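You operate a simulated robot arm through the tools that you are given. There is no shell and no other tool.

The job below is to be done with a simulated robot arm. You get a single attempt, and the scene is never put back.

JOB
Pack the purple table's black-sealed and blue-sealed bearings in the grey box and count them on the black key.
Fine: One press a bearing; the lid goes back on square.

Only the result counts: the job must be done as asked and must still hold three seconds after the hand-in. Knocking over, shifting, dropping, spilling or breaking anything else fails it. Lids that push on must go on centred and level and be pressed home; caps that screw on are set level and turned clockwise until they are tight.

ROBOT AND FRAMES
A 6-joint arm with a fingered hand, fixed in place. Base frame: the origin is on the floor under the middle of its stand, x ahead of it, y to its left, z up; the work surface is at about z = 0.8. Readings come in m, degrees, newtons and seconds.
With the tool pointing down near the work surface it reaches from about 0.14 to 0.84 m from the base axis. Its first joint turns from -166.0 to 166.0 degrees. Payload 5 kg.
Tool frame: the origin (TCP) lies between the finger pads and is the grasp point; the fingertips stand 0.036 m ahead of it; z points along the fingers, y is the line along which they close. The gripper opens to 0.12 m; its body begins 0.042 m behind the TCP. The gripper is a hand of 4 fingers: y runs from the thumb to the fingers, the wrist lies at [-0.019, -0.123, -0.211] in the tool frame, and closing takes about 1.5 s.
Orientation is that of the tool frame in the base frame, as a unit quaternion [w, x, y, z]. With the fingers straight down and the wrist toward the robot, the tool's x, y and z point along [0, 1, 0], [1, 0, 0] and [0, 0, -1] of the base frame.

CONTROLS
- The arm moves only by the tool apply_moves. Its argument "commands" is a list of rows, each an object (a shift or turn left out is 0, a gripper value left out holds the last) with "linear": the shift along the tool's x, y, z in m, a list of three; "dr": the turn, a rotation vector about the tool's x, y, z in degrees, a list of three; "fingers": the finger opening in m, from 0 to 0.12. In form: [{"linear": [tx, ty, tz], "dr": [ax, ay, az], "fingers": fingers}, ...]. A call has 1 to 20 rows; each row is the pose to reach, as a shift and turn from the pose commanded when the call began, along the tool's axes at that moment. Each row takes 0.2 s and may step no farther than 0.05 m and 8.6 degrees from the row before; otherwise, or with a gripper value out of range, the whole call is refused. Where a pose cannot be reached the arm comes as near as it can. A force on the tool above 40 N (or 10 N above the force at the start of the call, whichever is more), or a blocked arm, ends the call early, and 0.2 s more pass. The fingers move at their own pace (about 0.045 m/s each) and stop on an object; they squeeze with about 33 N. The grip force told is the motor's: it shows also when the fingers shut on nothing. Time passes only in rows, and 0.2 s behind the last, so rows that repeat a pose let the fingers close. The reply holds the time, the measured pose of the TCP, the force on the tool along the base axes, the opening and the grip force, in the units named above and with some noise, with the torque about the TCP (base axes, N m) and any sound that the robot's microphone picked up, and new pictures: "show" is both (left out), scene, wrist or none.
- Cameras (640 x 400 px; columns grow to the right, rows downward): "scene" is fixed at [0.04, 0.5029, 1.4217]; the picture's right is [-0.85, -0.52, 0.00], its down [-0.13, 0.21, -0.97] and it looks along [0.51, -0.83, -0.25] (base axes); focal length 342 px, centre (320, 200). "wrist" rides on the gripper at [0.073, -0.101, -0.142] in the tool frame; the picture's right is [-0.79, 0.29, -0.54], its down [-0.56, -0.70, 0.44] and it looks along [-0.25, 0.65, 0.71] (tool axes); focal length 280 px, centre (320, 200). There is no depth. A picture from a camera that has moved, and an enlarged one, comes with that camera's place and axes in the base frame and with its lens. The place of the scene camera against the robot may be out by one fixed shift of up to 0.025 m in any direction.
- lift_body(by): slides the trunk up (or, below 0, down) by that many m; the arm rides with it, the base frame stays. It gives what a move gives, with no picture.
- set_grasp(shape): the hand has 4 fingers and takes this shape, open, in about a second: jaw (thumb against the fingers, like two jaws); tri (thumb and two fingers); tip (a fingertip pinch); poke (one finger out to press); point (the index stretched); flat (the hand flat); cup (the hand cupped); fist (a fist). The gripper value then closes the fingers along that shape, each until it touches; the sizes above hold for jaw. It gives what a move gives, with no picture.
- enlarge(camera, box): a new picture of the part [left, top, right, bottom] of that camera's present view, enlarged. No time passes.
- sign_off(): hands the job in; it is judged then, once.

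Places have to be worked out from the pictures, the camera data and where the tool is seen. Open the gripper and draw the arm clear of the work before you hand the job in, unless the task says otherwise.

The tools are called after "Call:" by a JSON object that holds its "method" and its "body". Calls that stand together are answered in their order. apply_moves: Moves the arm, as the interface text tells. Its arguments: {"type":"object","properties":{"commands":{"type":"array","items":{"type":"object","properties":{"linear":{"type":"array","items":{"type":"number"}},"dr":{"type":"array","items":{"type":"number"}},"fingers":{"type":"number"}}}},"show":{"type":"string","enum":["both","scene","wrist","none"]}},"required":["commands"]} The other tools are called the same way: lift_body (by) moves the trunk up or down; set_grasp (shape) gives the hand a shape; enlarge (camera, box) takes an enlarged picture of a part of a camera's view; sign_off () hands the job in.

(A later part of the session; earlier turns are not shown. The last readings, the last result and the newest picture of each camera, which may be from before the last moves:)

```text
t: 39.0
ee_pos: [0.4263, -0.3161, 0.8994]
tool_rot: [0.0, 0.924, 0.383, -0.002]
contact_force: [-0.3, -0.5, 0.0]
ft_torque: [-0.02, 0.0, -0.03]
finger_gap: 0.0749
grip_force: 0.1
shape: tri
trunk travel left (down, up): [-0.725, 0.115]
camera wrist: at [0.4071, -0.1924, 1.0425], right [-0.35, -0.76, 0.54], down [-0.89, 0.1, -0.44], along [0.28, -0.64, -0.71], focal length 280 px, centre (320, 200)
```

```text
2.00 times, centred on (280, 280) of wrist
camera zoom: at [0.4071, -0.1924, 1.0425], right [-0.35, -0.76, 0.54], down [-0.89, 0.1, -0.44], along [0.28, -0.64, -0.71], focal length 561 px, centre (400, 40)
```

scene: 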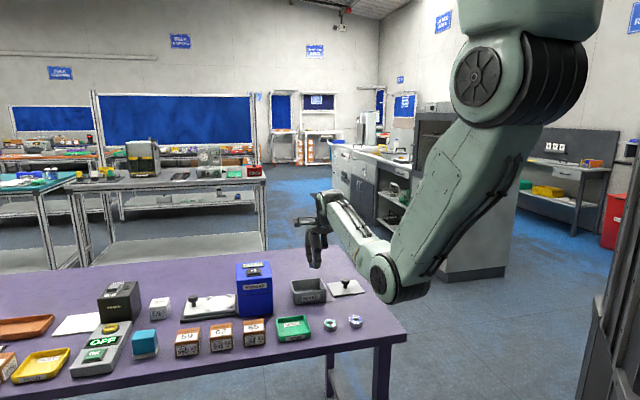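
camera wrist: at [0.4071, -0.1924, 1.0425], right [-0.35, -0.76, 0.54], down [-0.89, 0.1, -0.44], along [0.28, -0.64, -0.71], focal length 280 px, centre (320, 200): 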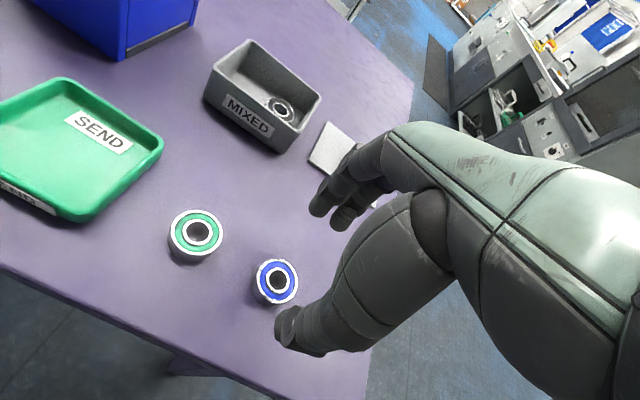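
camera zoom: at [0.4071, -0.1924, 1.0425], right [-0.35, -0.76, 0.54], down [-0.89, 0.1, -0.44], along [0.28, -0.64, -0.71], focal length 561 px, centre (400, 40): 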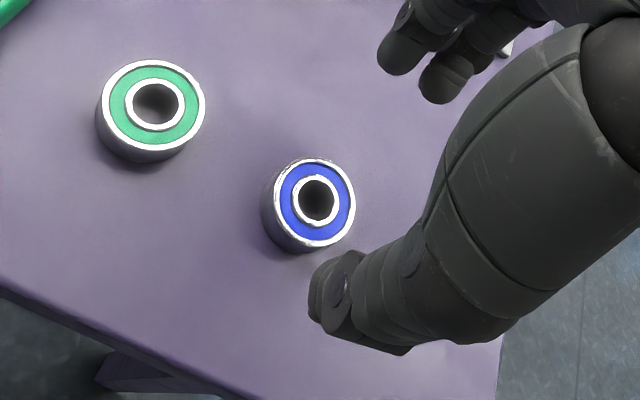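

The blue bearing is within 2 mm of the axis. I correct by 2 mm, descend to grip height and close.

Call:
{"method": "apply_moves", "body": {"commands": [{"linear": [0.0007, -0.002, 0.025], "fingers": 0.075}, {"linear": [0.0007, -0.002, 0.045], "fingers": 0.075}, {"linear": [0.0007, -0.002, 0.055], "fingers": 0.075}, {"linear": [0.0007, -0.002, 0.058], "fingers": 0.075}, {"linear": [0.0007, -0.002, 0.058], "fingers": 0.06}, {"linear": [0.0007, -0.002, 0.058], "fingers": 0.045}, {"linear": [0.0007, -0.002, 0.058], "fingers": 0.02}, {"linear": [0.0007, -0.002, 0.058], "fingers": 0.02}, {"linear": [0.0007, -0.002, 0.058], "fingers": 0.02}, {"linear": [0.0007, -0.002, 0.058], "fingers": 0.02}], "show": "wrist"}}

Call:
{"method": "enlarge", "body": {"camera": "wrist", "box": [200, 180, 400, 380]}}

Call:
{"method": "enlarge", "body": {"camera": "scene", "box": [310, 280, 410, 350]}}

```text
t: 41.2
ee_pos: [0.4261, -0.3134, 0.8436]
tool_rot: [0.0, 0.924, 0.383, 0.0]
contact_force: [0.0, 0.2, 0.1]
ft_torque: [-0.01, 0.02, -0.03]
finger_gap: 0.0314
grip_force: 32.7
shape: tri
trunk travel left (down, up): [-0.725, 0.115]
camera wrist: at [0.4065, -0.1902, 0.9853], right [-0.35, -0.76, 0.54], down [-0.89, 0.1, -0.44], along [0.28, -0.64, -0.71], focal length 280 px, centre (320, 200)
```

wrist: 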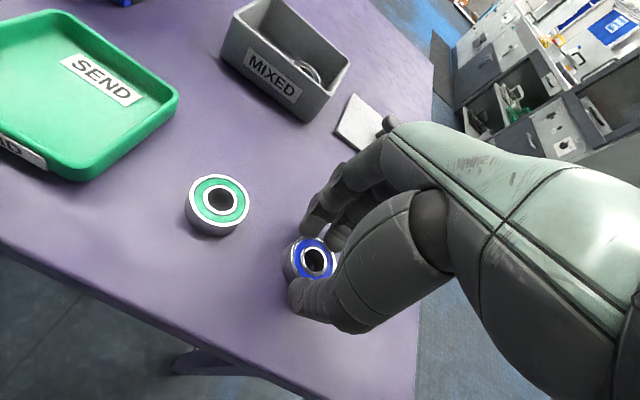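

```text
2.00 times, centred on (300, 280) of wrist
camera zoom: at [0.4065, -0.1902, 0.9853], right [-0.35, -0.76, 0.54], down [-0.89, 0.1, -0.44], along [0.28, -0.64, -0.71], focal length 561 px, centre (360, 40)
```

zoom: 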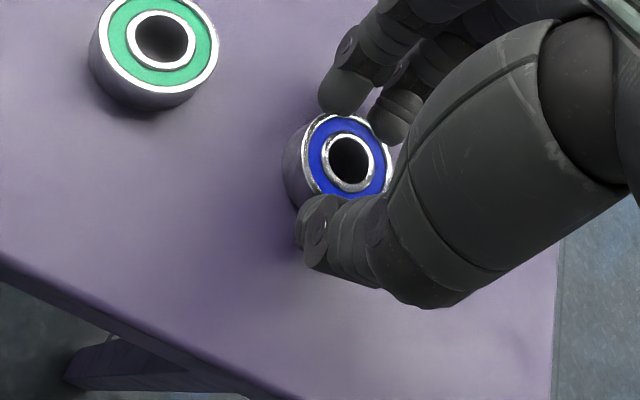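

```text
5.71 times, centred on (360, 315) of scene
camera zoom: at [0.04, 0.5029, 1.4217], right [-0.85, -0.52, 0.0], down [-0.13, 0.21, -0.97], along [0.51, -0.83, -0.25], focal length 1953 px, centre (91, -457)
```

zoom: 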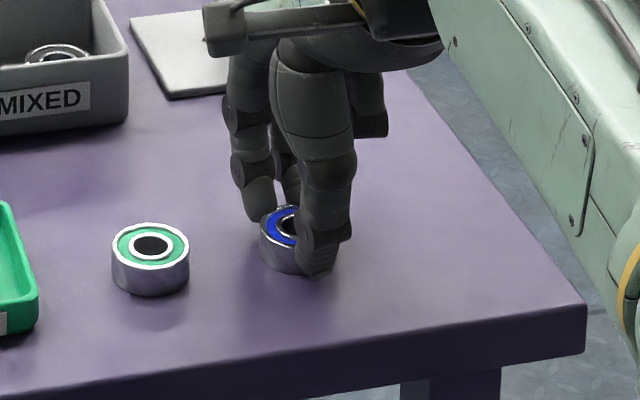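

The blue bearing is gripped with 33 N. I lift it clear and carry it over the left half of the box.

Call:
{"method": "apply_moves", "body": {"commands": [{"linear": [0, 0, -0.015], "fingers": 0.02}, {"linear": [0, 0, -0.045], "fingers": 0.02}, {"linear": [0, 0, -0.08], "fingers": 0.02}, {"linear": [0, 0, -0.108], "fingers": 0.02}, {"linear": [0.02, 0.03, -0.108], "fingers": 0.02}, {"linear": [0.045, 0.065, -0.108], "fingers": 0.02}, {"linear": [0.07, 0.1, -0.108], "fingers": 0.02}, {"linear": [0.095, 0.135, -0.108], "fingers": 0.02}, {"linear": [0.118, 0.165, -0.108], "fingers": 0.02}, {"linear": [0.1313, 0.1845, -0.108], "fingers": 0.02}, {"linear": [0.1313, 0.1845, -0.108], "fingers": 0.02}, {"linear": [0.1313, 0.1845, -0.108], "fingers": 0.02}], "show": "wrist"}}

Call:
{"method": "enlarge", "body": {"camera": "wrist", "box": [180, 180, 400, 400]}}

Call:
{"method": "enlarge", "body": {"camera": "scene", "box": [250, 220, 380, 320]}}

```text
t: 43.8
ee_pos: [0.6499, -0.351, 0.9492]
tool_rot: [0.0, 0.924, 0.382, 0.0]
contact_force: [0.1, 0.2, -0.9]
ft_torque: [-0.01, -0.01, 0.01]
finger_gap: 0.0309
grip_force: 33.3
shape: tri
trunk travel left (down, up): [-0.725, 0.115]
camera wrist: at [0.6307, -0.2281, 1.092], right [-0.35, -0.76, 0.54], down [-0.89, 0.1, -0.44], along [0.28, -0.64, -0.71], focal length 280 px, centre (320, 200)
```

wrist: 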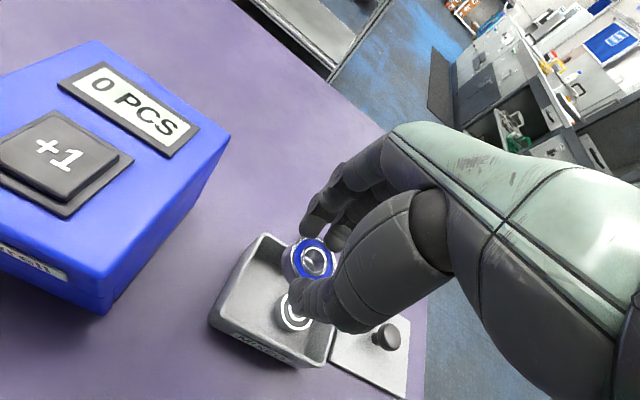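

```text
1.82 times, centred on (290, 290) of wrist
camera zoom: at [0.6307, -0.2281, 1.092], right [-0.35, -0.76, 0.54], down [-0.89, 0.1, -0.44], along [0.28, -0.64, -0.71], focal length 510 px, centre (374, 36)
```

zoom: 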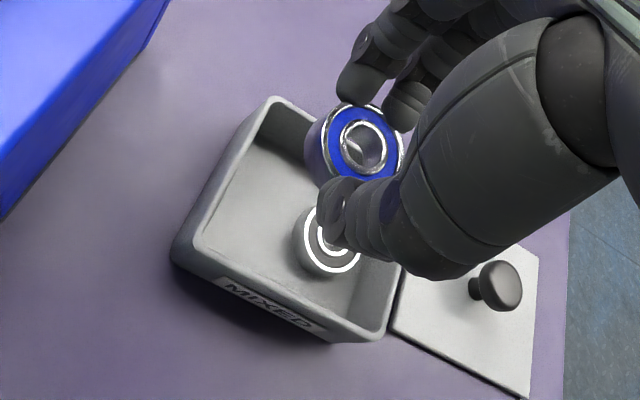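

```text
4.00 times, centred on (315, 270) of scene
camera zoom: at [0.04, 0.5029, 1.4217], right [-0.85, -0.52, 0.0], down [-0.13, 0.21, -0.97], along [0.51, -0.83, -0.25], focal length 1367 px, centre (340, -80)
```

zoom: 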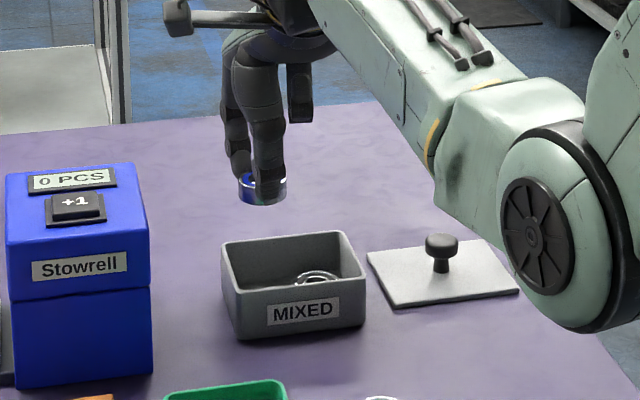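

The blue bearing hangs over the left half, about 4.6 cm from the black one's centre. I lower it to rim level and release it inside as before.

Call:
{"method": "apply_moves", "body": {"commands": [{"linear": [-0.001, 0, 0.02], "fingers": 0.02}, {"linear": [-0.001, 0, 0.045], "fingers": 0.02}, {"linear": [-0.001, 0, 0.065], "fingers": 0.02}, {"linear": [-0.001, 0, 0.074], "fingers": 0.02}, {"linear": [-0.001, 0, 0.074], "fingers": 0.02}], "show": "wrist"}}

Call:
{"method": "enlarge", "body": {"camera": "wrist", "box": [200, 180, 400, 380]}}

Call:
{"method": "enlarge", "body": {"camera": "scene", "box": [270, 240, 370, 310]}}

```text
t: 45.0
ee_pos: [0.647, -0.3523, 0.8766]
tool_rot: [0.0, 0.924, 0.383, 0.0]
contact_force: [-0.3, 0.3, -0.5]
ft_torque: [0.01, -0.01, -0.01]
finger_gap: 0.031
grip_force: 33.1
shape: tri
trunk travel left (down, up): [-0.725, 0.115]
camera wrist: at [0.6287, -0.2276, 1.0193], right [-0.35, -0.76, 0.54], down [-0.89, 0.1, -0.44], along [0.28, -0.64, -0.71], focal length 280 px, centre (320, 200)
```

wrist: 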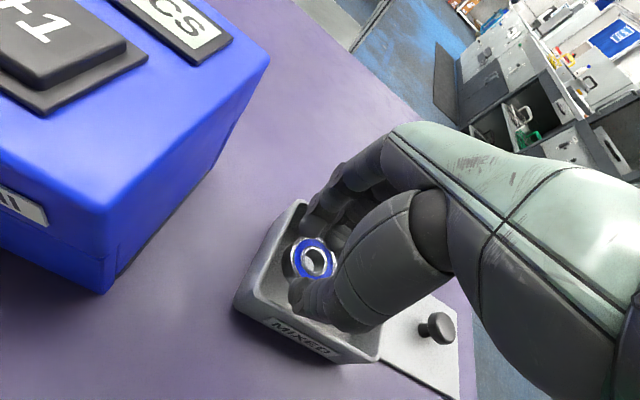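

```text
2.00 times, centred on (300, 280) of wrist
camera zoom: at [0.6287, -0.2276, 1.0193], right [-0.35, -0.76, 0.54], down [-0.89, 0.1, -0.44], along [0.28, -0.64, -0.71], focal length 561 px, centre (360, 40)
```

zoom: 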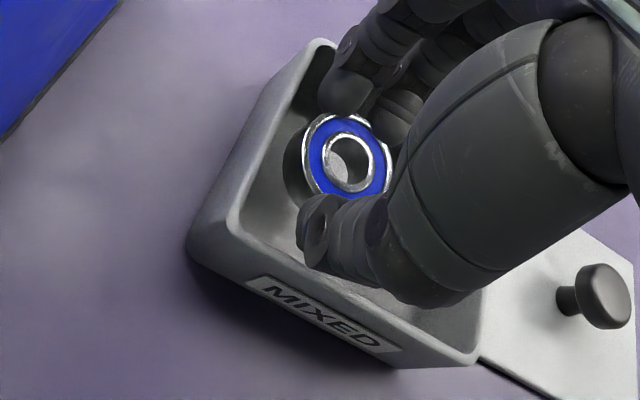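

```text
5.71 times, centred on (320, 275) of scene
camera zoom: at [0.04, 0.5029, 1.4217], right [-0.85, -0.52, 0.0], down [-0.13, 0.21, -0.97], along [0.51, -0.83, -0.25], focal length 1953 px, centre (320, -229)
```

zoom: 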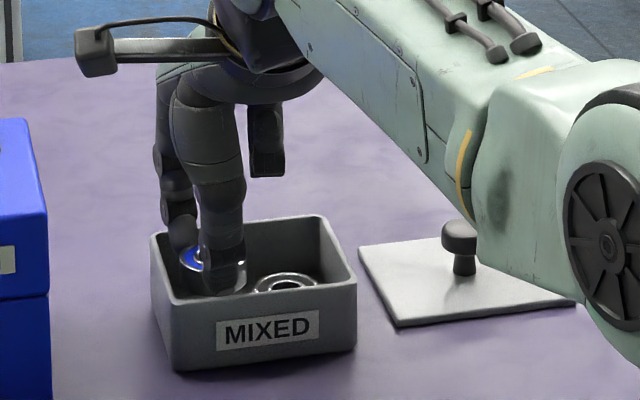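

There is no contact, and the blue bearing sits just inside the rim, clear of the black one. I open only enough to release it, then lift out.

Call:
{"method": "apply_moves", "body": {"commands": [{"linear": [0, 0, 0], "fingers": 0.046}, {"linear": [0, 0, 0], "fingers": 0.046}, {"linear": [0, 0, 0], "fingers": 0.046}, {"linear": [0, 0, -0.01], "fingers": 0.05}, {"linear": [0, 0, -0.035], "fingers": 0.06}, {"linear": [0, 0, -0.065], "fingers": 0.075}, {"linear": [0, 0, -0.075], "fingers": 0.075}, {"linear": [0, 0, -0.075], "fingers": 0.075}], "show": "wrist"}}

Call:
{"method": "enlarge", "body": {"camera": "wrist", "box": [180, 200, 380, 400]}}

Call:
{"method": "enlarge", "body": {"camera": "scene", "box": [270, 240, 370, 310]}}

```text
t: 46.8
ee_pos: [0.6477, -0.351, 0.9518]
tool_rot: [-0.001, 0.924, 0.382, 0.001]
contact_force: [-1.1, 0.8, -0.1]
ft_torque: [0.03, 0.03, 0.02]
finger_gap: 0.0747
grip_force: 0.0
shape: tri
trunk travel left (down, up): [-0.725, 0.115]
camera wrist: at [0.6297, -0.2268, 1.0939], right [-0.35, -0.76, 0.54], down [-0.89, 0.1, -0.44], along [0.28, -0.64, -0.71], focal length 280 px, centre (320, 200)
```

wrist: 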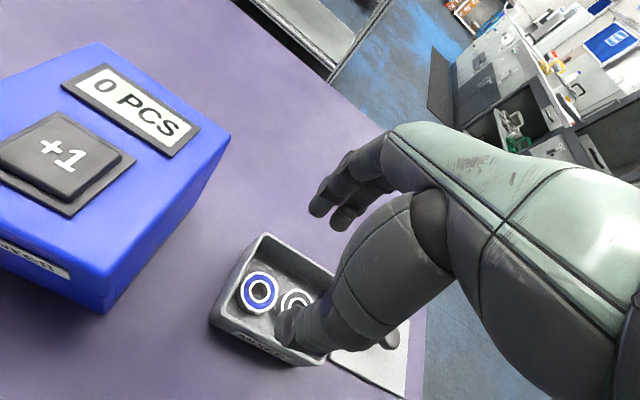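

```text
2.00 times, centred on (280, 300) of wrist
camera zoom: at [0.6297, -0.2268, 1.0939], right [-0.35, -0.76, 0.54], down [-0.89, 0.1, -0.44], along [0.28, -0.64, -0.71], focal length 561 px, centre (400, 0)
```

zoom: 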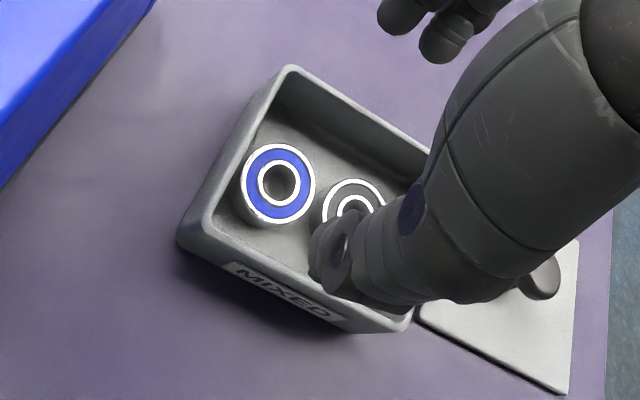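

```text
5.71 times, centred on (320, 275) of scene
camera zoom: at [0.04, 0.5029, 1.4217], right [-0.85, -0.52, 0.0], down [-0.13, 0.21, -0.97], along [0.51, -0.83, -0.25], focal length 1953 px, centre (320, -229)
```

zoom: 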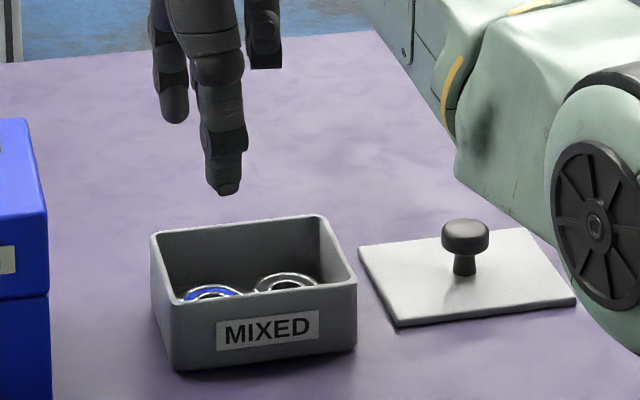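

Both bearings lie flat side by side in the box, well below the rim. I move back over the lid's knob, to the same spot where I released it.

Call:
{"method": "apply_moves", "body": {"commands": [{"linear": [-0.04, 0.005, 0], "fingers": 0.075}, {"linear": [-0.08, 0.01, 0], "fingers": 0.075}, {"linear": [-0.12, 0.016, 0], "fingers": 0.075}, {"linear": [-0.165, 0.0215, 0], "fingers": 0.075}, {"linear": [-0.165, 0.0215, 0.03], "fingers": 0.075}, {"linear": [-0.165, 0.0215, 0.045], "fingers": 0.075}, {"linear": [-0.165, 0.0215, 0.045], "fingers": 0.075}], "show": "wrist"}}

Call:
{"method": "enlarge", "body": {"camera": "wrist", "box": [180, 180, 380, 380]}}

Call:
{"method": "enlarge", "body": {"camera": "wrist", "box": [0, 60, 240, 300]}}

```text
t: 48.4
ee_pos: [0.5466, -0.4859, 0.9076]
tool_rot: [-0.001, 0.924, 0.383, -0.001]
contact_force: [0.0, -0.2, -0.2]
ft_torque: [-0.01, 0.0, 0.01]
finger_gap: 0.0747
grip_force: 0.1
shape: tri
trunk travel left (down, up): [-0.725, 0.115]
camera wrist: at [0.5285, -0.3624, 1.0501], right [-0.35, -0.76, 0.54], down [-0.89, 0.1, -0.44], along [0.28, -0.64, -0.71], focal length 280 px, centre (320, 200)
```

wrist: 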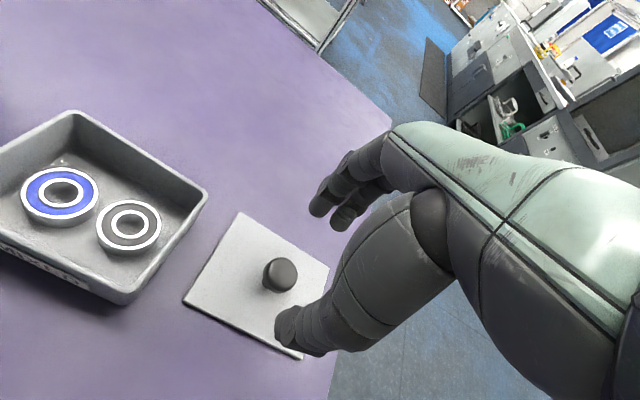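

```text
2.00 times, centred on (280, 280) of wrist
camera zoom: at [0.5285, -0.3624, 1.0501], right [-0.35, -0.76, 0.54], down [-0.89, 0.1, -0.44], along [0.28, -0.64, -0.71], focal length 561 px, centre (400, 40)
```

zoom: 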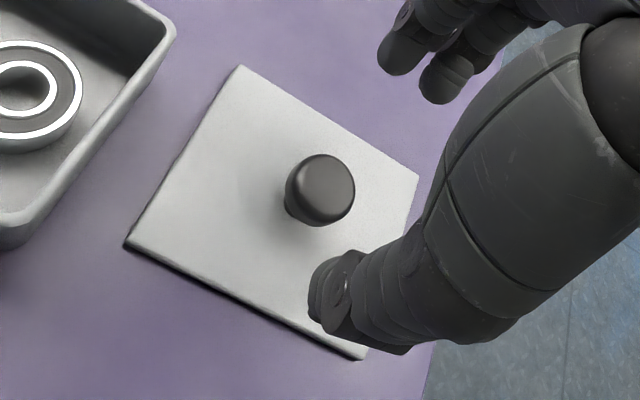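

```text
1.67 times, centred on (120, 180) of wrist
camera zoom: at [0.5285, -0.3624, 1.0501], right [-0.35, -0.76, 0.54], down [-0.89, 0.1, -0.44], along [0.28, -0.64, -0.71], focal length 467 px, centre (653, 233)
```

zoom: 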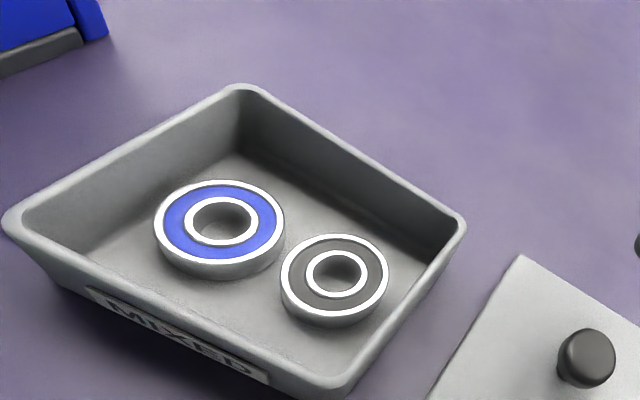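

The lid is about 3 mm to the left of the tool axis and square with it. I correct by 2.5 mm, descend so the tips hover just above the lid, and close gently on the knob.

Call:
{"method": "apply_moves", "body": {"commands": [{"linear": [0.0025, -0.001, 0.025], "fingers": 0.075}, {"linear": [0.0025, -0.001, 0.045], "fingers": 0.075}, {"linear": [0.0025, -0.001, 0.057], "fingers": 0.075}, {"linear": [0.0025, -0.001, 0.057], "fingers": 0.055}, {"linear": [0.0025, -0.001, 0.057], "fingers": 0.035}, {"linear": [0.0025, -0.001, 0.057], "fingers": 0.025}, {"linear": [0.0025, -0.001, 0.057], "fingers": 0.025}, {"linear": [0.0025, -0.001, 0.057], "fingers": 0.025}], "show": "wrist"}}

Call:
{"method": "enlarge", "body": {"camera": "wrist", "box": [200, 180, 380, 380]}}

Call:
{"method": "enlarge", "body": {"camera": "scene", "box": [310, 250, 400, 310]}}

```text
t: 50.2
ee_pos: [0.5489, -0.483, 0.8495]
tool_rot: [0.0, 0.924, 0.382, 0.0]
contact_force: [0.1, -1.2, 1.2]
ft_torque: [-0.01, -0.01, 0.02]
finger_gap: 0.0255
grip_force: 0.0
shape: tri
trunk travel left (down, up): [-0.725, 0.115]
camera wrist: at [0.5299, -0.3597, 0.9922], right [-0.35, -0.76, 0.54], down [-0.89, 0.1, -0.44], along [0.28, -0.64, -0.71], focal length 280 px, centre (320, 200)
```

wrist: 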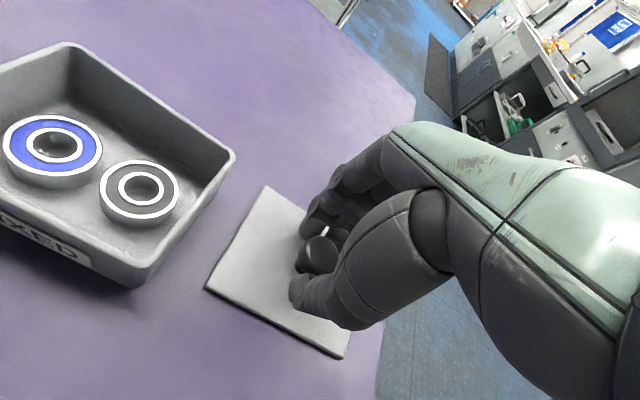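

```text
2.00 times, centred on (290, 280) of wrist
camera zoom: at [0.5299, -0.3597, 0.9922], right [-0.35, -0.76, 0.54], down [-0.89, 0.1, -0.44], along [0.28, -0.64, -0.71], focal length 561 px, centre (380, 40)
```

zoom: 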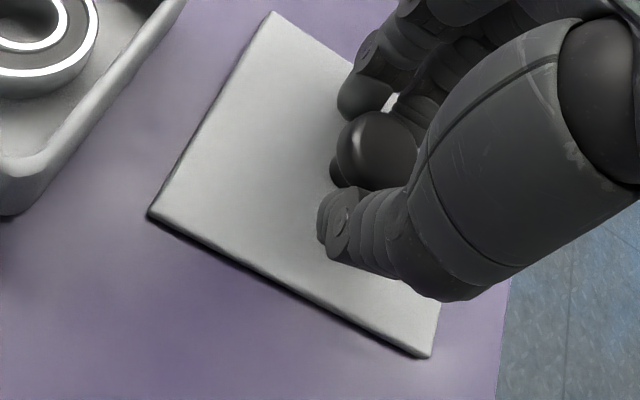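

```text
6.67 times, centred on (355, 280) of scene
camera zoom: at [0.04, 0.5029, 1.4217], right [-0.85, -0.52, 0.0], down [-0.13, 0.21, -0.97], along [0.51, -0.83, -0.25], focal length 2279 px, centre (87, -333)
```

zoom: 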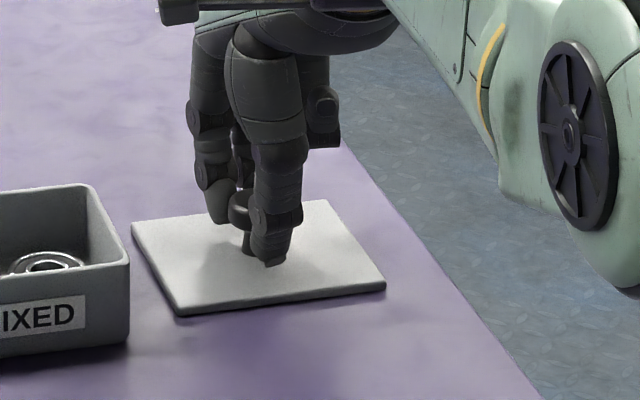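

The knob is surrounded by the fingers. I close fully on it and check the lid's attitude before lifting.

Call:
{"method": "apply_moves", "body": {"commands": [{"fingers": 0.015}, {"fingers": 0.0}, {"fingers": 0.0}, {"fingers": 0.0}, {"fingers": 0.0}], "show": "wrist"}}

Call:
{"method": "enlarge", "body": {"camera": "wrist", "box": [200, 180, 380, 380]}}

Call:
{"method": "enlarge", "body": {"camera": "scene", "box": [310, 250, 400, 310]}}

```text
t: 51.4
ee_pos: [0.5476, -0.4837, 0.8486]
tool_rot: [0.0, 0.924, 0.383, 0.0]
contact_force: [0.4, -0.2, 0.3]
ft_torque: [-0.03, 0.03, 0.02]
finger_gap: 0.02
grip_force: 32.9
shape: tri
trunk travel left (down, up): [-0.725, 0.115]
camera wrist: at [0.5299, -0.3597, 0.9922], right [-0.35, -0.76, 0.54], down [-0.89, 0.1, -0.44], along [0.28, -0.64, -0.71], focal length 280 px, centre (320, 200)
```

wrist: 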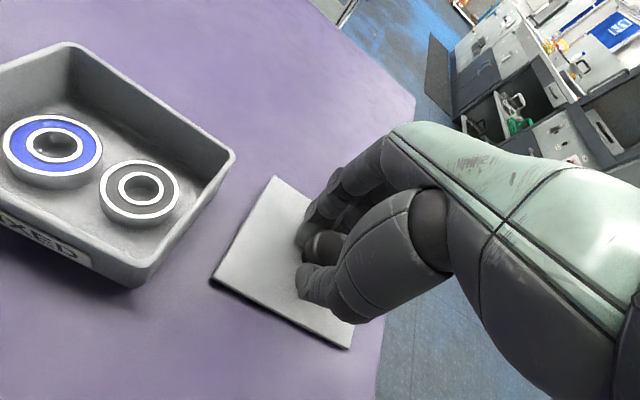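

```text
2.00 times, centred on (290, 280) of wrist
camera zoom: at [0.5299, -0.3597, 0.9922], right [-0.35, -0.76, 0.54], down [-0.89, 0.1, -0.44], along [0.28, -0.64, -0.71], focal length 561 px, centre (380, 40)
```

zoom: 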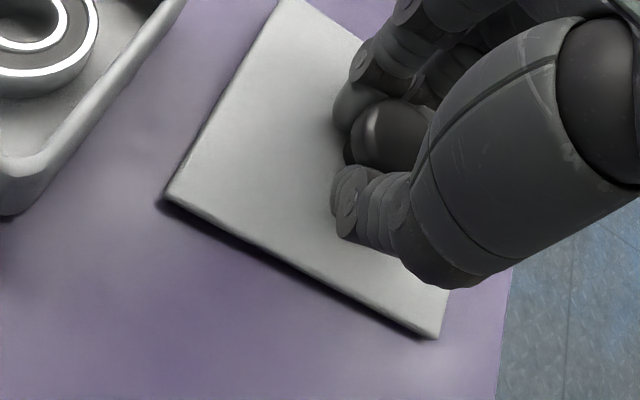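

```text
6.67 times, centred on (355, 280) of scene
camera zoom: at [0.04, 0.5029, 1.4217], right [-0.85, -0.52, 0.0], down [-0.13, 0.21, -0.97], along [0.51, -0.83, -0.25], focal length 2279 px, centre (87, -333)
```

zoom: 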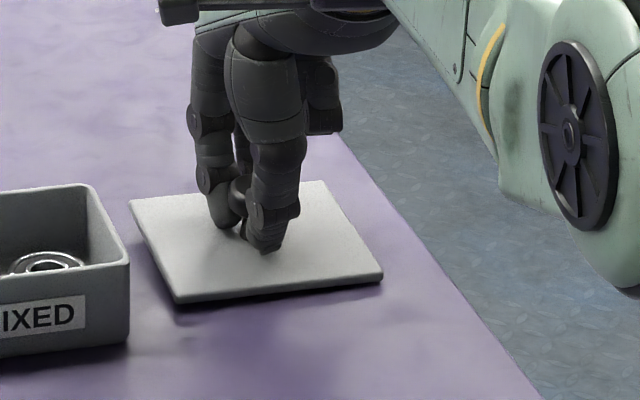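

It's gripped with 33 N, and the lid has risen slightly off the table as the fingers seated. I lift it straight up 7 cm and examine how level it hangs.

Call:
{"method": "apply_moves", "body": {"commands": [{"linear": [0, 0, -0.01], "fingers": 0.0}, {"linear": [0, 0, -0.03], "fingers": 0.0}, {"linear": [0, 0, -0.055], "fingers": 0.0}, {"linear": [0, 0, -0.075], "fingers": 0.0}, {"linear": [0, 0, -0.075], "fingers": 0.0}], "show": "wrist"}}

Call:
{"method": "enlarge", "body": {"camera": "wrist", "box": [190, 170, 370, 370]}}

Call:
{"method": "enlarge", "body": {"camera": "scene", "box": [300, 220, 400, 290]}}

```text
t: 52.6
ee_pos: [0.5476, -0.4823, 0.9232]
tool_rot: [0.0, 0.924, 0.383, 0.001]
contact_force: [-0.4, -0.2, -0.8]
ft_torque: [-0.02, 0.0, 0.0]
finger_gap: 0.02
grip_force: 33.5
shape: tri
trunk travel left (down, up): [-0.725, 0.115]
camera wrist: at [0.5291, -0.3587, 1.0655], right [-0.35, -0.76, 0.54], down [-0.89, 0.1, -0.44], along [0.28, -0.64, -0.71], focal length 280 px, centre (320, 200)
```

wrist: 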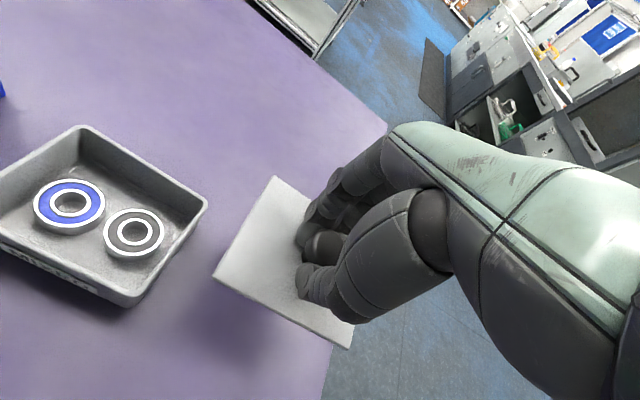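

```text
2.00 times, centred on (280, 270) of wrist
camera zoom: at [0.5291, -0.3587, 1.0655], right [-0.35, -0.76, 0.54], down [-0.89, 0.1, -0.44], along [0.28, -0.64, -0.71], focal length 561 px, centre (400, 60)
```

zoom: 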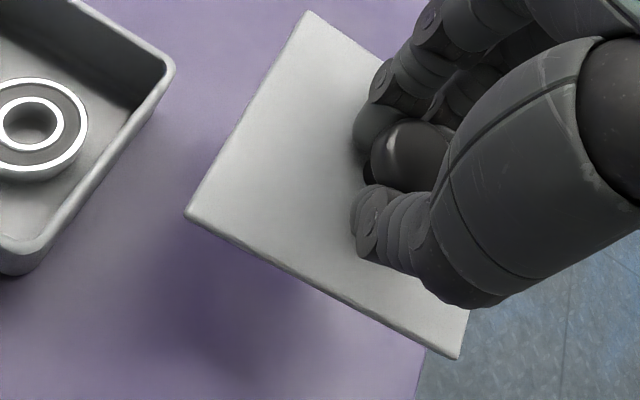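

```text
5.71 times, centred on (350, 255) of scene
camera zoom: at [0.04, 0.5029, 1.4217], right [-0.85, -0.52, 0.0], down [-0.13, 0.21, -0.97], along [0.51, -0.83, -0.25], focal length 1953 px, centre (149, -114)
```

zoom: 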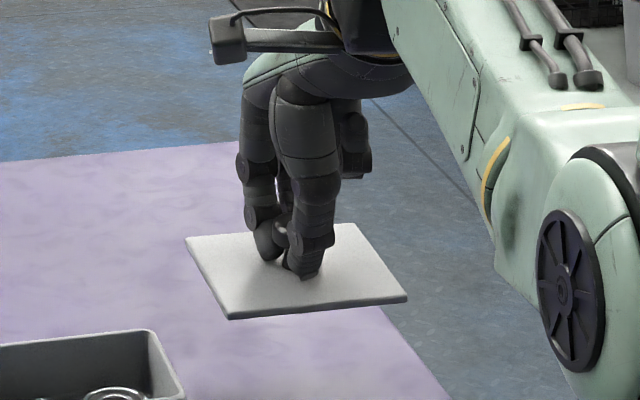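

The lid hangs about 3° high on the far side and sits about 6 mm toward the fingers. I carry it over the box while tilting the hand 3° to level it, then compare the edges.

Call:
{"method": "apply_moves", "body": {"commands": [{"linear": [0.03, -0.006, 0], "dr": [0.8, 0, 0], "fingers": 0.0}, {"linear": [0.065, -0.013, 0], "dr": [1.6, 0, 0], "fingers": 0.0}, {"linear": [0.1, -0.02, 0], "dr": [2.4, 0, 0], "fingers": 0.0}, {"linear": [0.125, -0.025, 0], "dr": [3, 0, 0], "fingers": 0.0}, {"linear": [0.14, -0.028, 0], "dr": [3, 0, 0], "fingers": 0.0}, {"linear": [0.14, -0.028, 0.01], "dr": [3, 0, 0], "fingers": 0.0}, {"linear": [0.14, -0.028, 0.015], "dr": [3, 0, 0], "fingers": 0.0}, {"linear": [0.14, -0.028, 0.015], "dr": [3, 0, 0], "fingers": 0.0}], "show": "wrist"}}

Call:
{"method": "enlarge", "body": {"camera": "wrist", "box": [180, 170, 370, 370]}}

Call:
{"method": "enlarge", "body": {"camera": "scene", "box": [270, 240, 360, 310]}}

```text
t: 54.4
ee_pos: [0.627, -0.3638, 0.9074]
tool_rot: [-0.024, 0.923, 0.383, -0.01]
contact_force: [-0.9, 0.7, -0.9]
ft_torque: [-0.02, 0.02, -0.01]
finger_gap: 0.0201
grip_force: 33.7
shape: tri
trunk travel left (down, up): [-0.725, 0.115]
camera wrist: at [0.613, -0.2451, 1.0567], right [-0.33, -0.78, 0.53], down [-0.91, 0.11, -0.41], along [0.26, -0.61, -0.75], focal length 280 px, centre (320, 200)
```

wrist: 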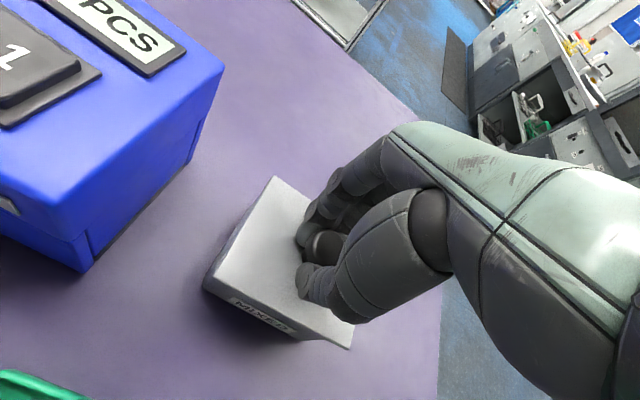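

```text
2.00 times, centred on (275, 270) of wrist
camera zoom: at [0.613, -0.2451, 1.0567], right [-0.33, -0.78, 0.53], down [-0.91, 0.11, -0.41], along [0.26, -0.61, -0.75], focal length 561 px, centre (410, 60)
```

zoom: 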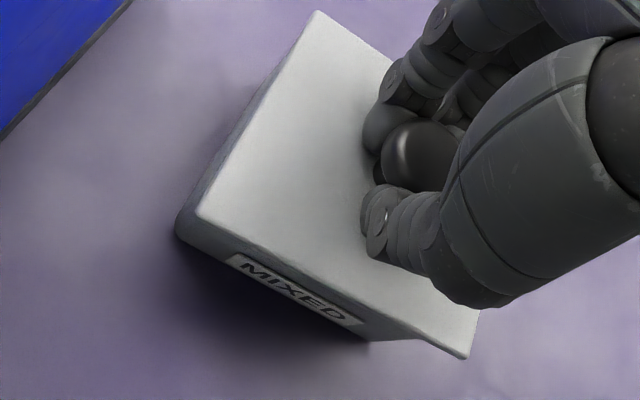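

```text
5.71 times, centred on (315, 275) of scene
camera zoom: at [0.04, 0.5029, 1.4217], right [-0.85, -0.52, 0.0], down [-0.13, 0.21, -0.97], along [0.51, -0.83, -0.25], focal length 1953 px, centre (349, -229)
```

zoom: 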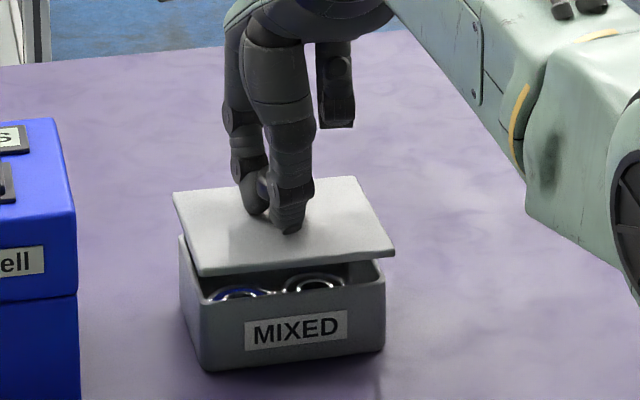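

The lid now hangs level within about 1°, roughly 24 mm above the rim. I enlarge both views to measure its centring over the box.

Call:
{"method": "enlarge", "body": {"camera": "scene", "box": [290, 255, 346, 310]}}

Call:
{"method": "enlarge", "body": {"camera": "wrist", "box": [190, 240, 290, 350]}}

Call:
{"method": "enlarge", "body": {"camera": "wrist", "box": [260, 270, 370, 370]}}

```text
7.27 times, centred on (318, 282) of scene
camera zoom: at [0.04, 0.5029, 1.4217], right [-0.85, -0.52, 0.0], down [-0.13, 0.21, -0.97], along [0.51, -0.83, -0.25], focal length 2486 px, centre (334, -400)
```

zoom: 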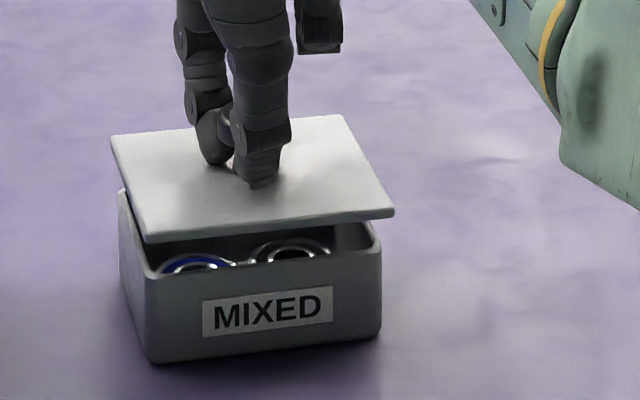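

```text
3.64 times, centred on (240, 295) of wrist
camera zoom: at [0.613, -0.2451, 1.0567], right [-0.33, -0.78, 0.53], down [-0.91, 0.11, -0.41], along [0.26, -0.61, -0.75], focal length 1020 px, centre (611, -146)
```

zoom: 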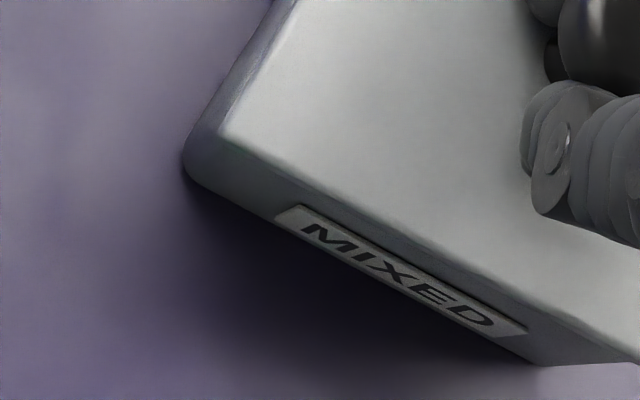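

```text
4.00 times, centred on (315, 320) of wrist
camera zoom: at [0.613, -0.2451, 1.0567], right [-0.33, -0.78, 0.53], down [-0.91, 0.11, -0.41], along [0.26, -0.61, -0.75], focal length 1122 px, centre (340, -280)
```

zoom: 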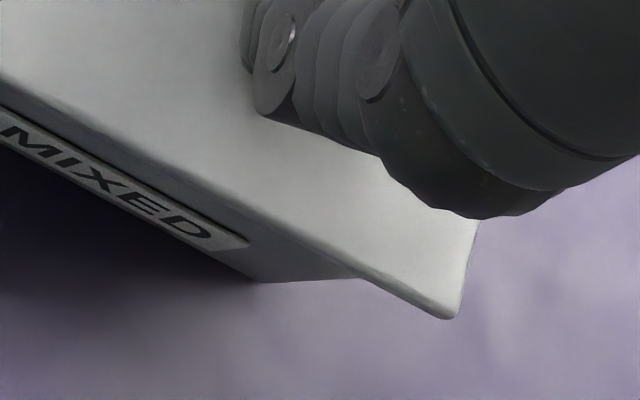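

Scene and wrist views agree that the lid needs to move about 4 mm toward the back and is fine left–right. I shift it, trim the 0.7° roll, and lower it to about 8 mm above the rim.

Call:
{"method": "apply_moves", "body": {"commands": [{"linear": [-0.0005, 0.0045, 0.0], "dr": [0, -0.7, 0], "fingers": 0.0}, {"linear": [-0.0005, 0.005, 0.008], "dr": [0, -0.7, 0], "fingers": 0.0}, {"linear": [-0.0005, 0.005, 0.016], "dr": [0, -0.7, 0], "fingers": 0.0}, {"linear": [-0.0005, 0.005, 0.016], "dr": [0, -0.7, 0], "fingers": 0.0}, {"linear": [-0.0005, 0.005, 0.016], "dr": [0, -0.7, 0], "fingers": 0.0}], "show": "wrist"}}

Call:
{"method": "enlarge", "body": {"camera": "scene", "box": [290, 255, 346, 310]}}

Call:
{"method": "enlarge", "body": {"camera": "wrist", "box": [180, 170, 370, 370]}}

```text
t: 55.6
ee_pos: [0.6298, -0.3671, 0.8936]
tool_rot: [-0.023, 0.924, 0.382, -0.015]
contact_force: [0.0, 0.0, 0.3]
ft_torque: [0.01, -0.02, 0.02]
finger_gap: 0.0202
grip_force: 32.9
shape: tri
trunk travel left (down, up): [-0.725, 0.115]
camera wrist: at [0.6173, -0.2474, 1.0393], right [-0.33, -0.78, 0.54], down [-0.91, 0.11, -0.4], along [0.25, -0.62, -0.74], focal length 280 px, centre (320, 200)
```

wrist: 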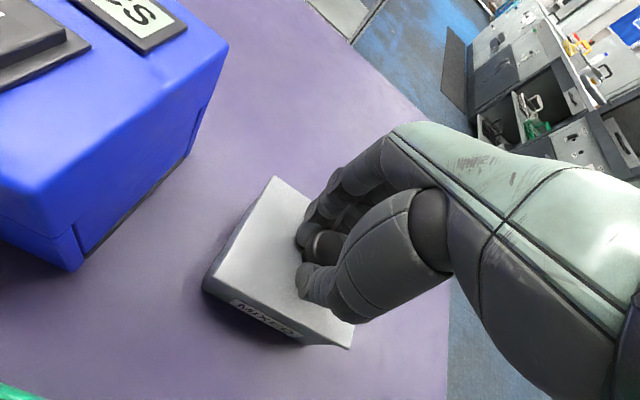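

```text
7.27 times, centred on (318, 282) of scene
camera zoom: at [0.04, 0.5029, 1.4217], right [-0.85, -0.52, 0.0], down [-0.13, 0.21, -0.97], along [0.51, -0.83, -0.25], focal length 2486 px, centre (334, -400)
```

zoom: 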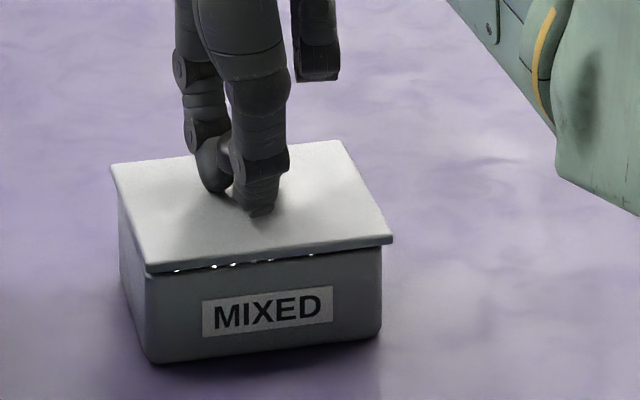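

```text
2.00 times, centred on (275, 270) of wrist
camera zoom: at [0.6173, -0.2474, 1.0393], right [-0.33, -0.78, 0.54], down [-0.91, 0.11, -0.4], along [0.25, -0.62, -0.74], focal length 561 px, centre (410, 60)
```

zoom: 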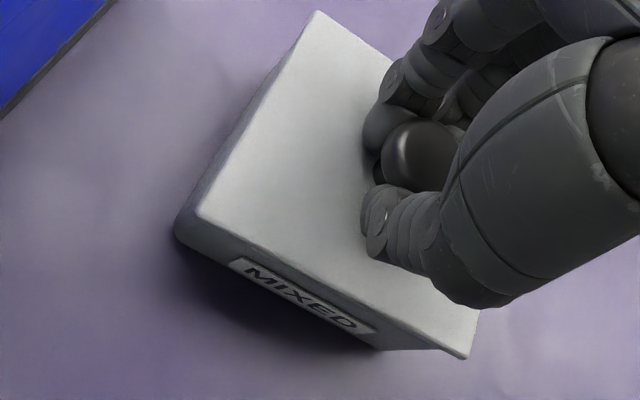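

The lid is now level, square within 0.2° and centred within about 1 mm of its original place, roughly 4–5 mm above its seat. I lower it gently in millimetre steps, watching the force.

Call:
{"method": "apply_moves", "body": {"commands": [{"linear": [0, 0, 0.0015], "fingers": 0.0}, {"linear": [0, 0, 0.003], "fingers": 0.0}, {"linear": [0, 0, 0.003], "fingers": 0.0}, {"linear": [0, 0, 0.003], "fingers": 0.0}], "show": "none"}}

Call:
{"method": "enlarge", "body": {"camera": "scene", "box": [290, 255, 346, 310]}}

Call:
{"method": "enlarge", "body": {"camera": "wrist", "box": [180, 170, 370, 370]}}

```text
t: 56.6
ee_pos: [0.6293, -0.3672, 0.8889]
tool_rot: [-0.022, 0.923, 0.384, -0.016]
contact_force: [0.1, -0.1, 1.0]
ft_torque: [-0.04, 0.02, 0.02]
finger_gap: 0.0204
grip_force: 33.0
shape: tri
trunk travel left (down, up): [-0.725, 0.115]
```

```text
7.27 times, centred on (318, 282) of scene
camera zoom: at [0.04, 0.5029, 1.4217], right [-0.85, -0.52, 0.0], down [-0.13, 0.21, -0.97], along [0.51, -0.83, -0.25], focal length 2486 px, centre (334, -400)
```

zoom: 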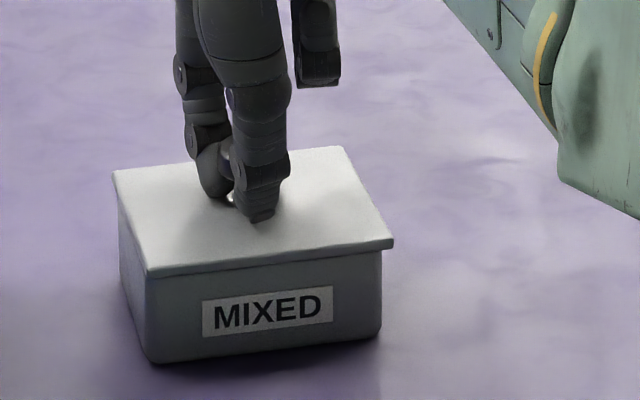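

```text
2.00 times, centred on (275, 270) of wrist
camera zoom: at [0.6168, -0.2471, 1.0366], right [-0.33, -0.78, 0.54], down [-0.91, 0.11, -0.4], along [0.25, -0.62, -0.74], focal length 561 px, centre (410, 60)
```

zoom: 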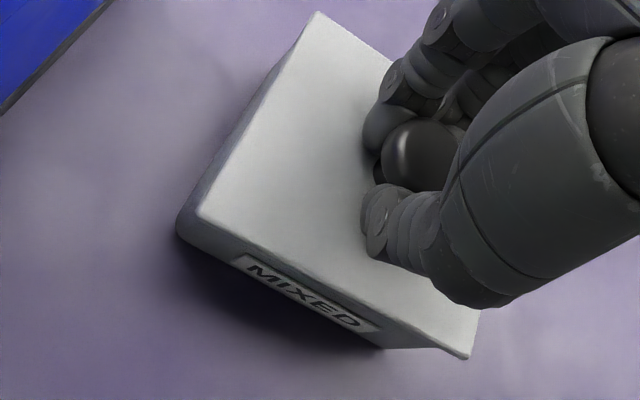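

It is just about touching now, and my measurements suggest the lid sits about 1 mm to the right. I ease it 1 mm left and lower until the contact force shows.

Call:
{"method": "apply_moves", "body": {"commands": [{"linear": [0.0006, 0, -0.001], "fingers": 0.0}, {"linear": [0.0012, 0.0002, -0.001], "fingers": 0.0}, {"linear": [0.0012, 0.0003, 0.0005], "fingers": 0.0}, {"linear": [0.0012, 0.0003, 0.002], "fingers": 0.0}, {"linear": [0.0012, 0.0003, 0.002], "fingers": 0.0}], "show": "none"}}

Call:
{"method": "enlarge", "body": {"camera": "scene", "box": [290, 255, 346, 310]}}

Call:
{"method": "enlarge", "body": {"camera": "wrist", "box": [180, 170, 370, 370]}}

```text
t: 57.8
ee_pos: [0.6305, -0.3677, 0.8886]
tool_rot: [-0.021, 0.923, 0.383, -0.015]
contact_force: [0.2, -1.8, 3.9]
ft_torque: [-0.09, 0.05, -0.01]
finger_gap: 0.0205
grip_force: 32.8
shape: tri
trunk travel left (down, up): [-0.725, 0.115]
heard: snap
```

```text
7.27 times, centred on (318, 282) of scene
camera zoom: at [0.04, 0.5029, 1.4217], right [-0.85, -0.52, 0.0], down [-0.13, 0.21, -0.97], along [0.51, -0.83, -0.25], focal length 2486 px, centre (334, -400)
```

zoom: 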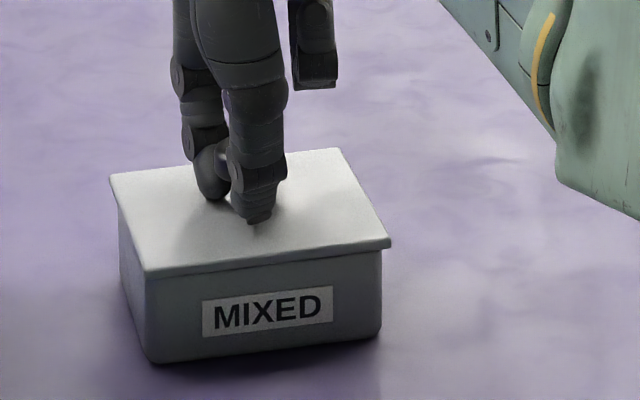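

```text
2.00 times, centred on (275, 270) of wrist
camera zoom: at [0.6178, -0.2463, 1.0355], right [-0.33, -0.78, 0.54], down [-0.91, 0.11, -0.4], along [0.25, -0.62, -0.74], focal length 561 px, centre (410, 60)
```

zoom: 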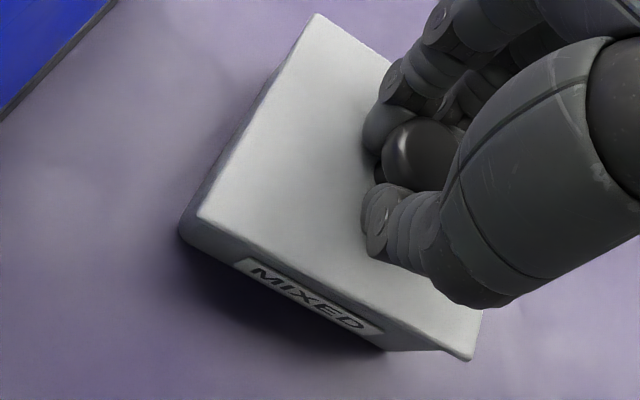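

I heard the snap with only about 4 N, so the lid has clicked on and looks level and square. I open the fingers slowly to release the knob.

Call:
{"method": "apply_moves", "body": {"commands": [{"linear": [0, 0, 0], "fingers": 0.022}, {"linear": [0, 0, 0], "fingers": 0.03}, {"linear": [0, 0, 0], "fingers": 0.04}, {"linear": [0, 0, 0], "fingers": 0.055}, {"linear": [0, 0, 0], "fingers": 0.065}, {"linear": [0, 0, 0], "fingers": 0.07}], "show": "wrist"}}

Call:
{"method": "enlarge", "body": {"camera": "scene", "box": [290, 255, 346, 310]}}

Call:
{"method": "enlarge", "body": {"camera": "wrist", "box": [180, 170, 370, 370]}}

```text
t: 59.2
ee_pos: [0.6288, -0.3638, 0.8896]
tool_rot: [-0.021, 0.923, 0.383, -0.015]
contact_force: [-4.0, 4.2, 12.8]
ft_torque: [-0.09, -0.26, -0.01]
finger_gap: 0.0651
grip_force: 0.1
shape: tri
trunk travel left (down, up): [-0.725, 0.115]
camera wrist: at [0.6166, -0.2452, 1.0365], right [-0.33, -0.78, 0.54], down [-0.91, 0.11, -0.4], along [0.25, -0.62, -0.74], focal length 280 px, centre (320, 200)
```

wrist: 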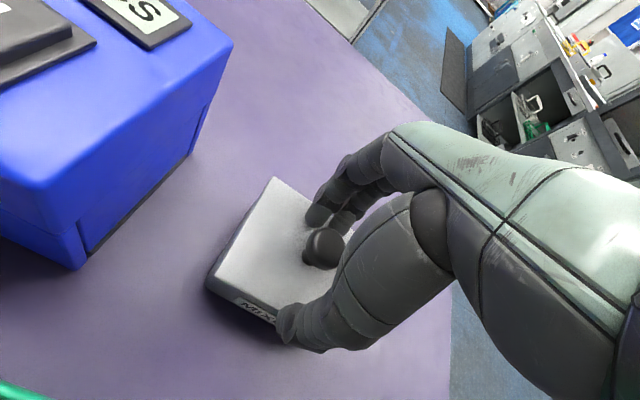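

```text
7.27 times, centred on (318, 282) of scene
camera zoom: at [0.04, 0.5029, 1.4217], right [-0.85, -0.52, 0.0], down [-0.13, 0.21, -0.97], along [0.51, -0.83, -0.25], focal length 2486 px, centre (334, -400)
```

zoom: 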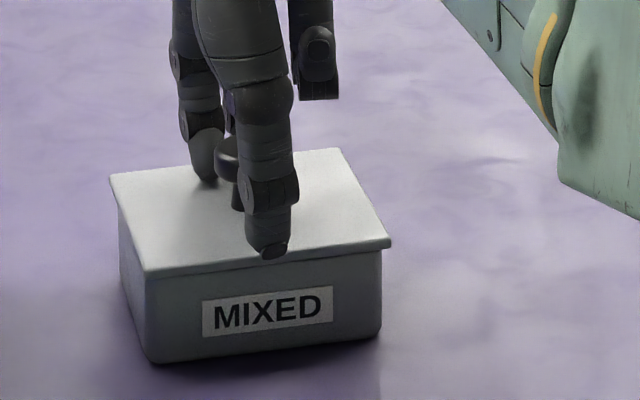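

```text
2.00 times, centred on (275, 270) of wrist
camera zoom: at [0.6166, -0.2452, 1.0365], right [-0.33, -0.78, 0.54], down [-0.91, 0.11, -0.4], along [0.25, -0.62, -0.74], focal length 561 px, centre (410, 60)
```

zoom: 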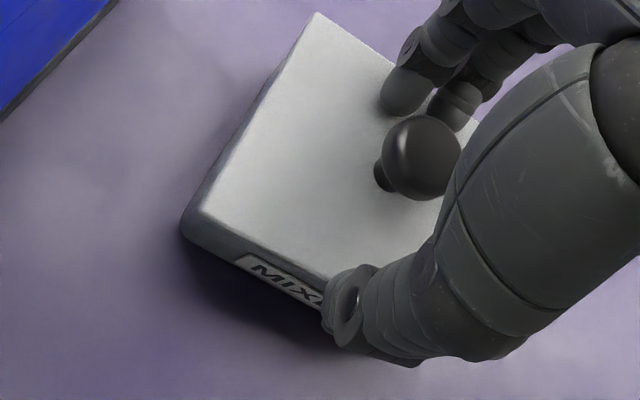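

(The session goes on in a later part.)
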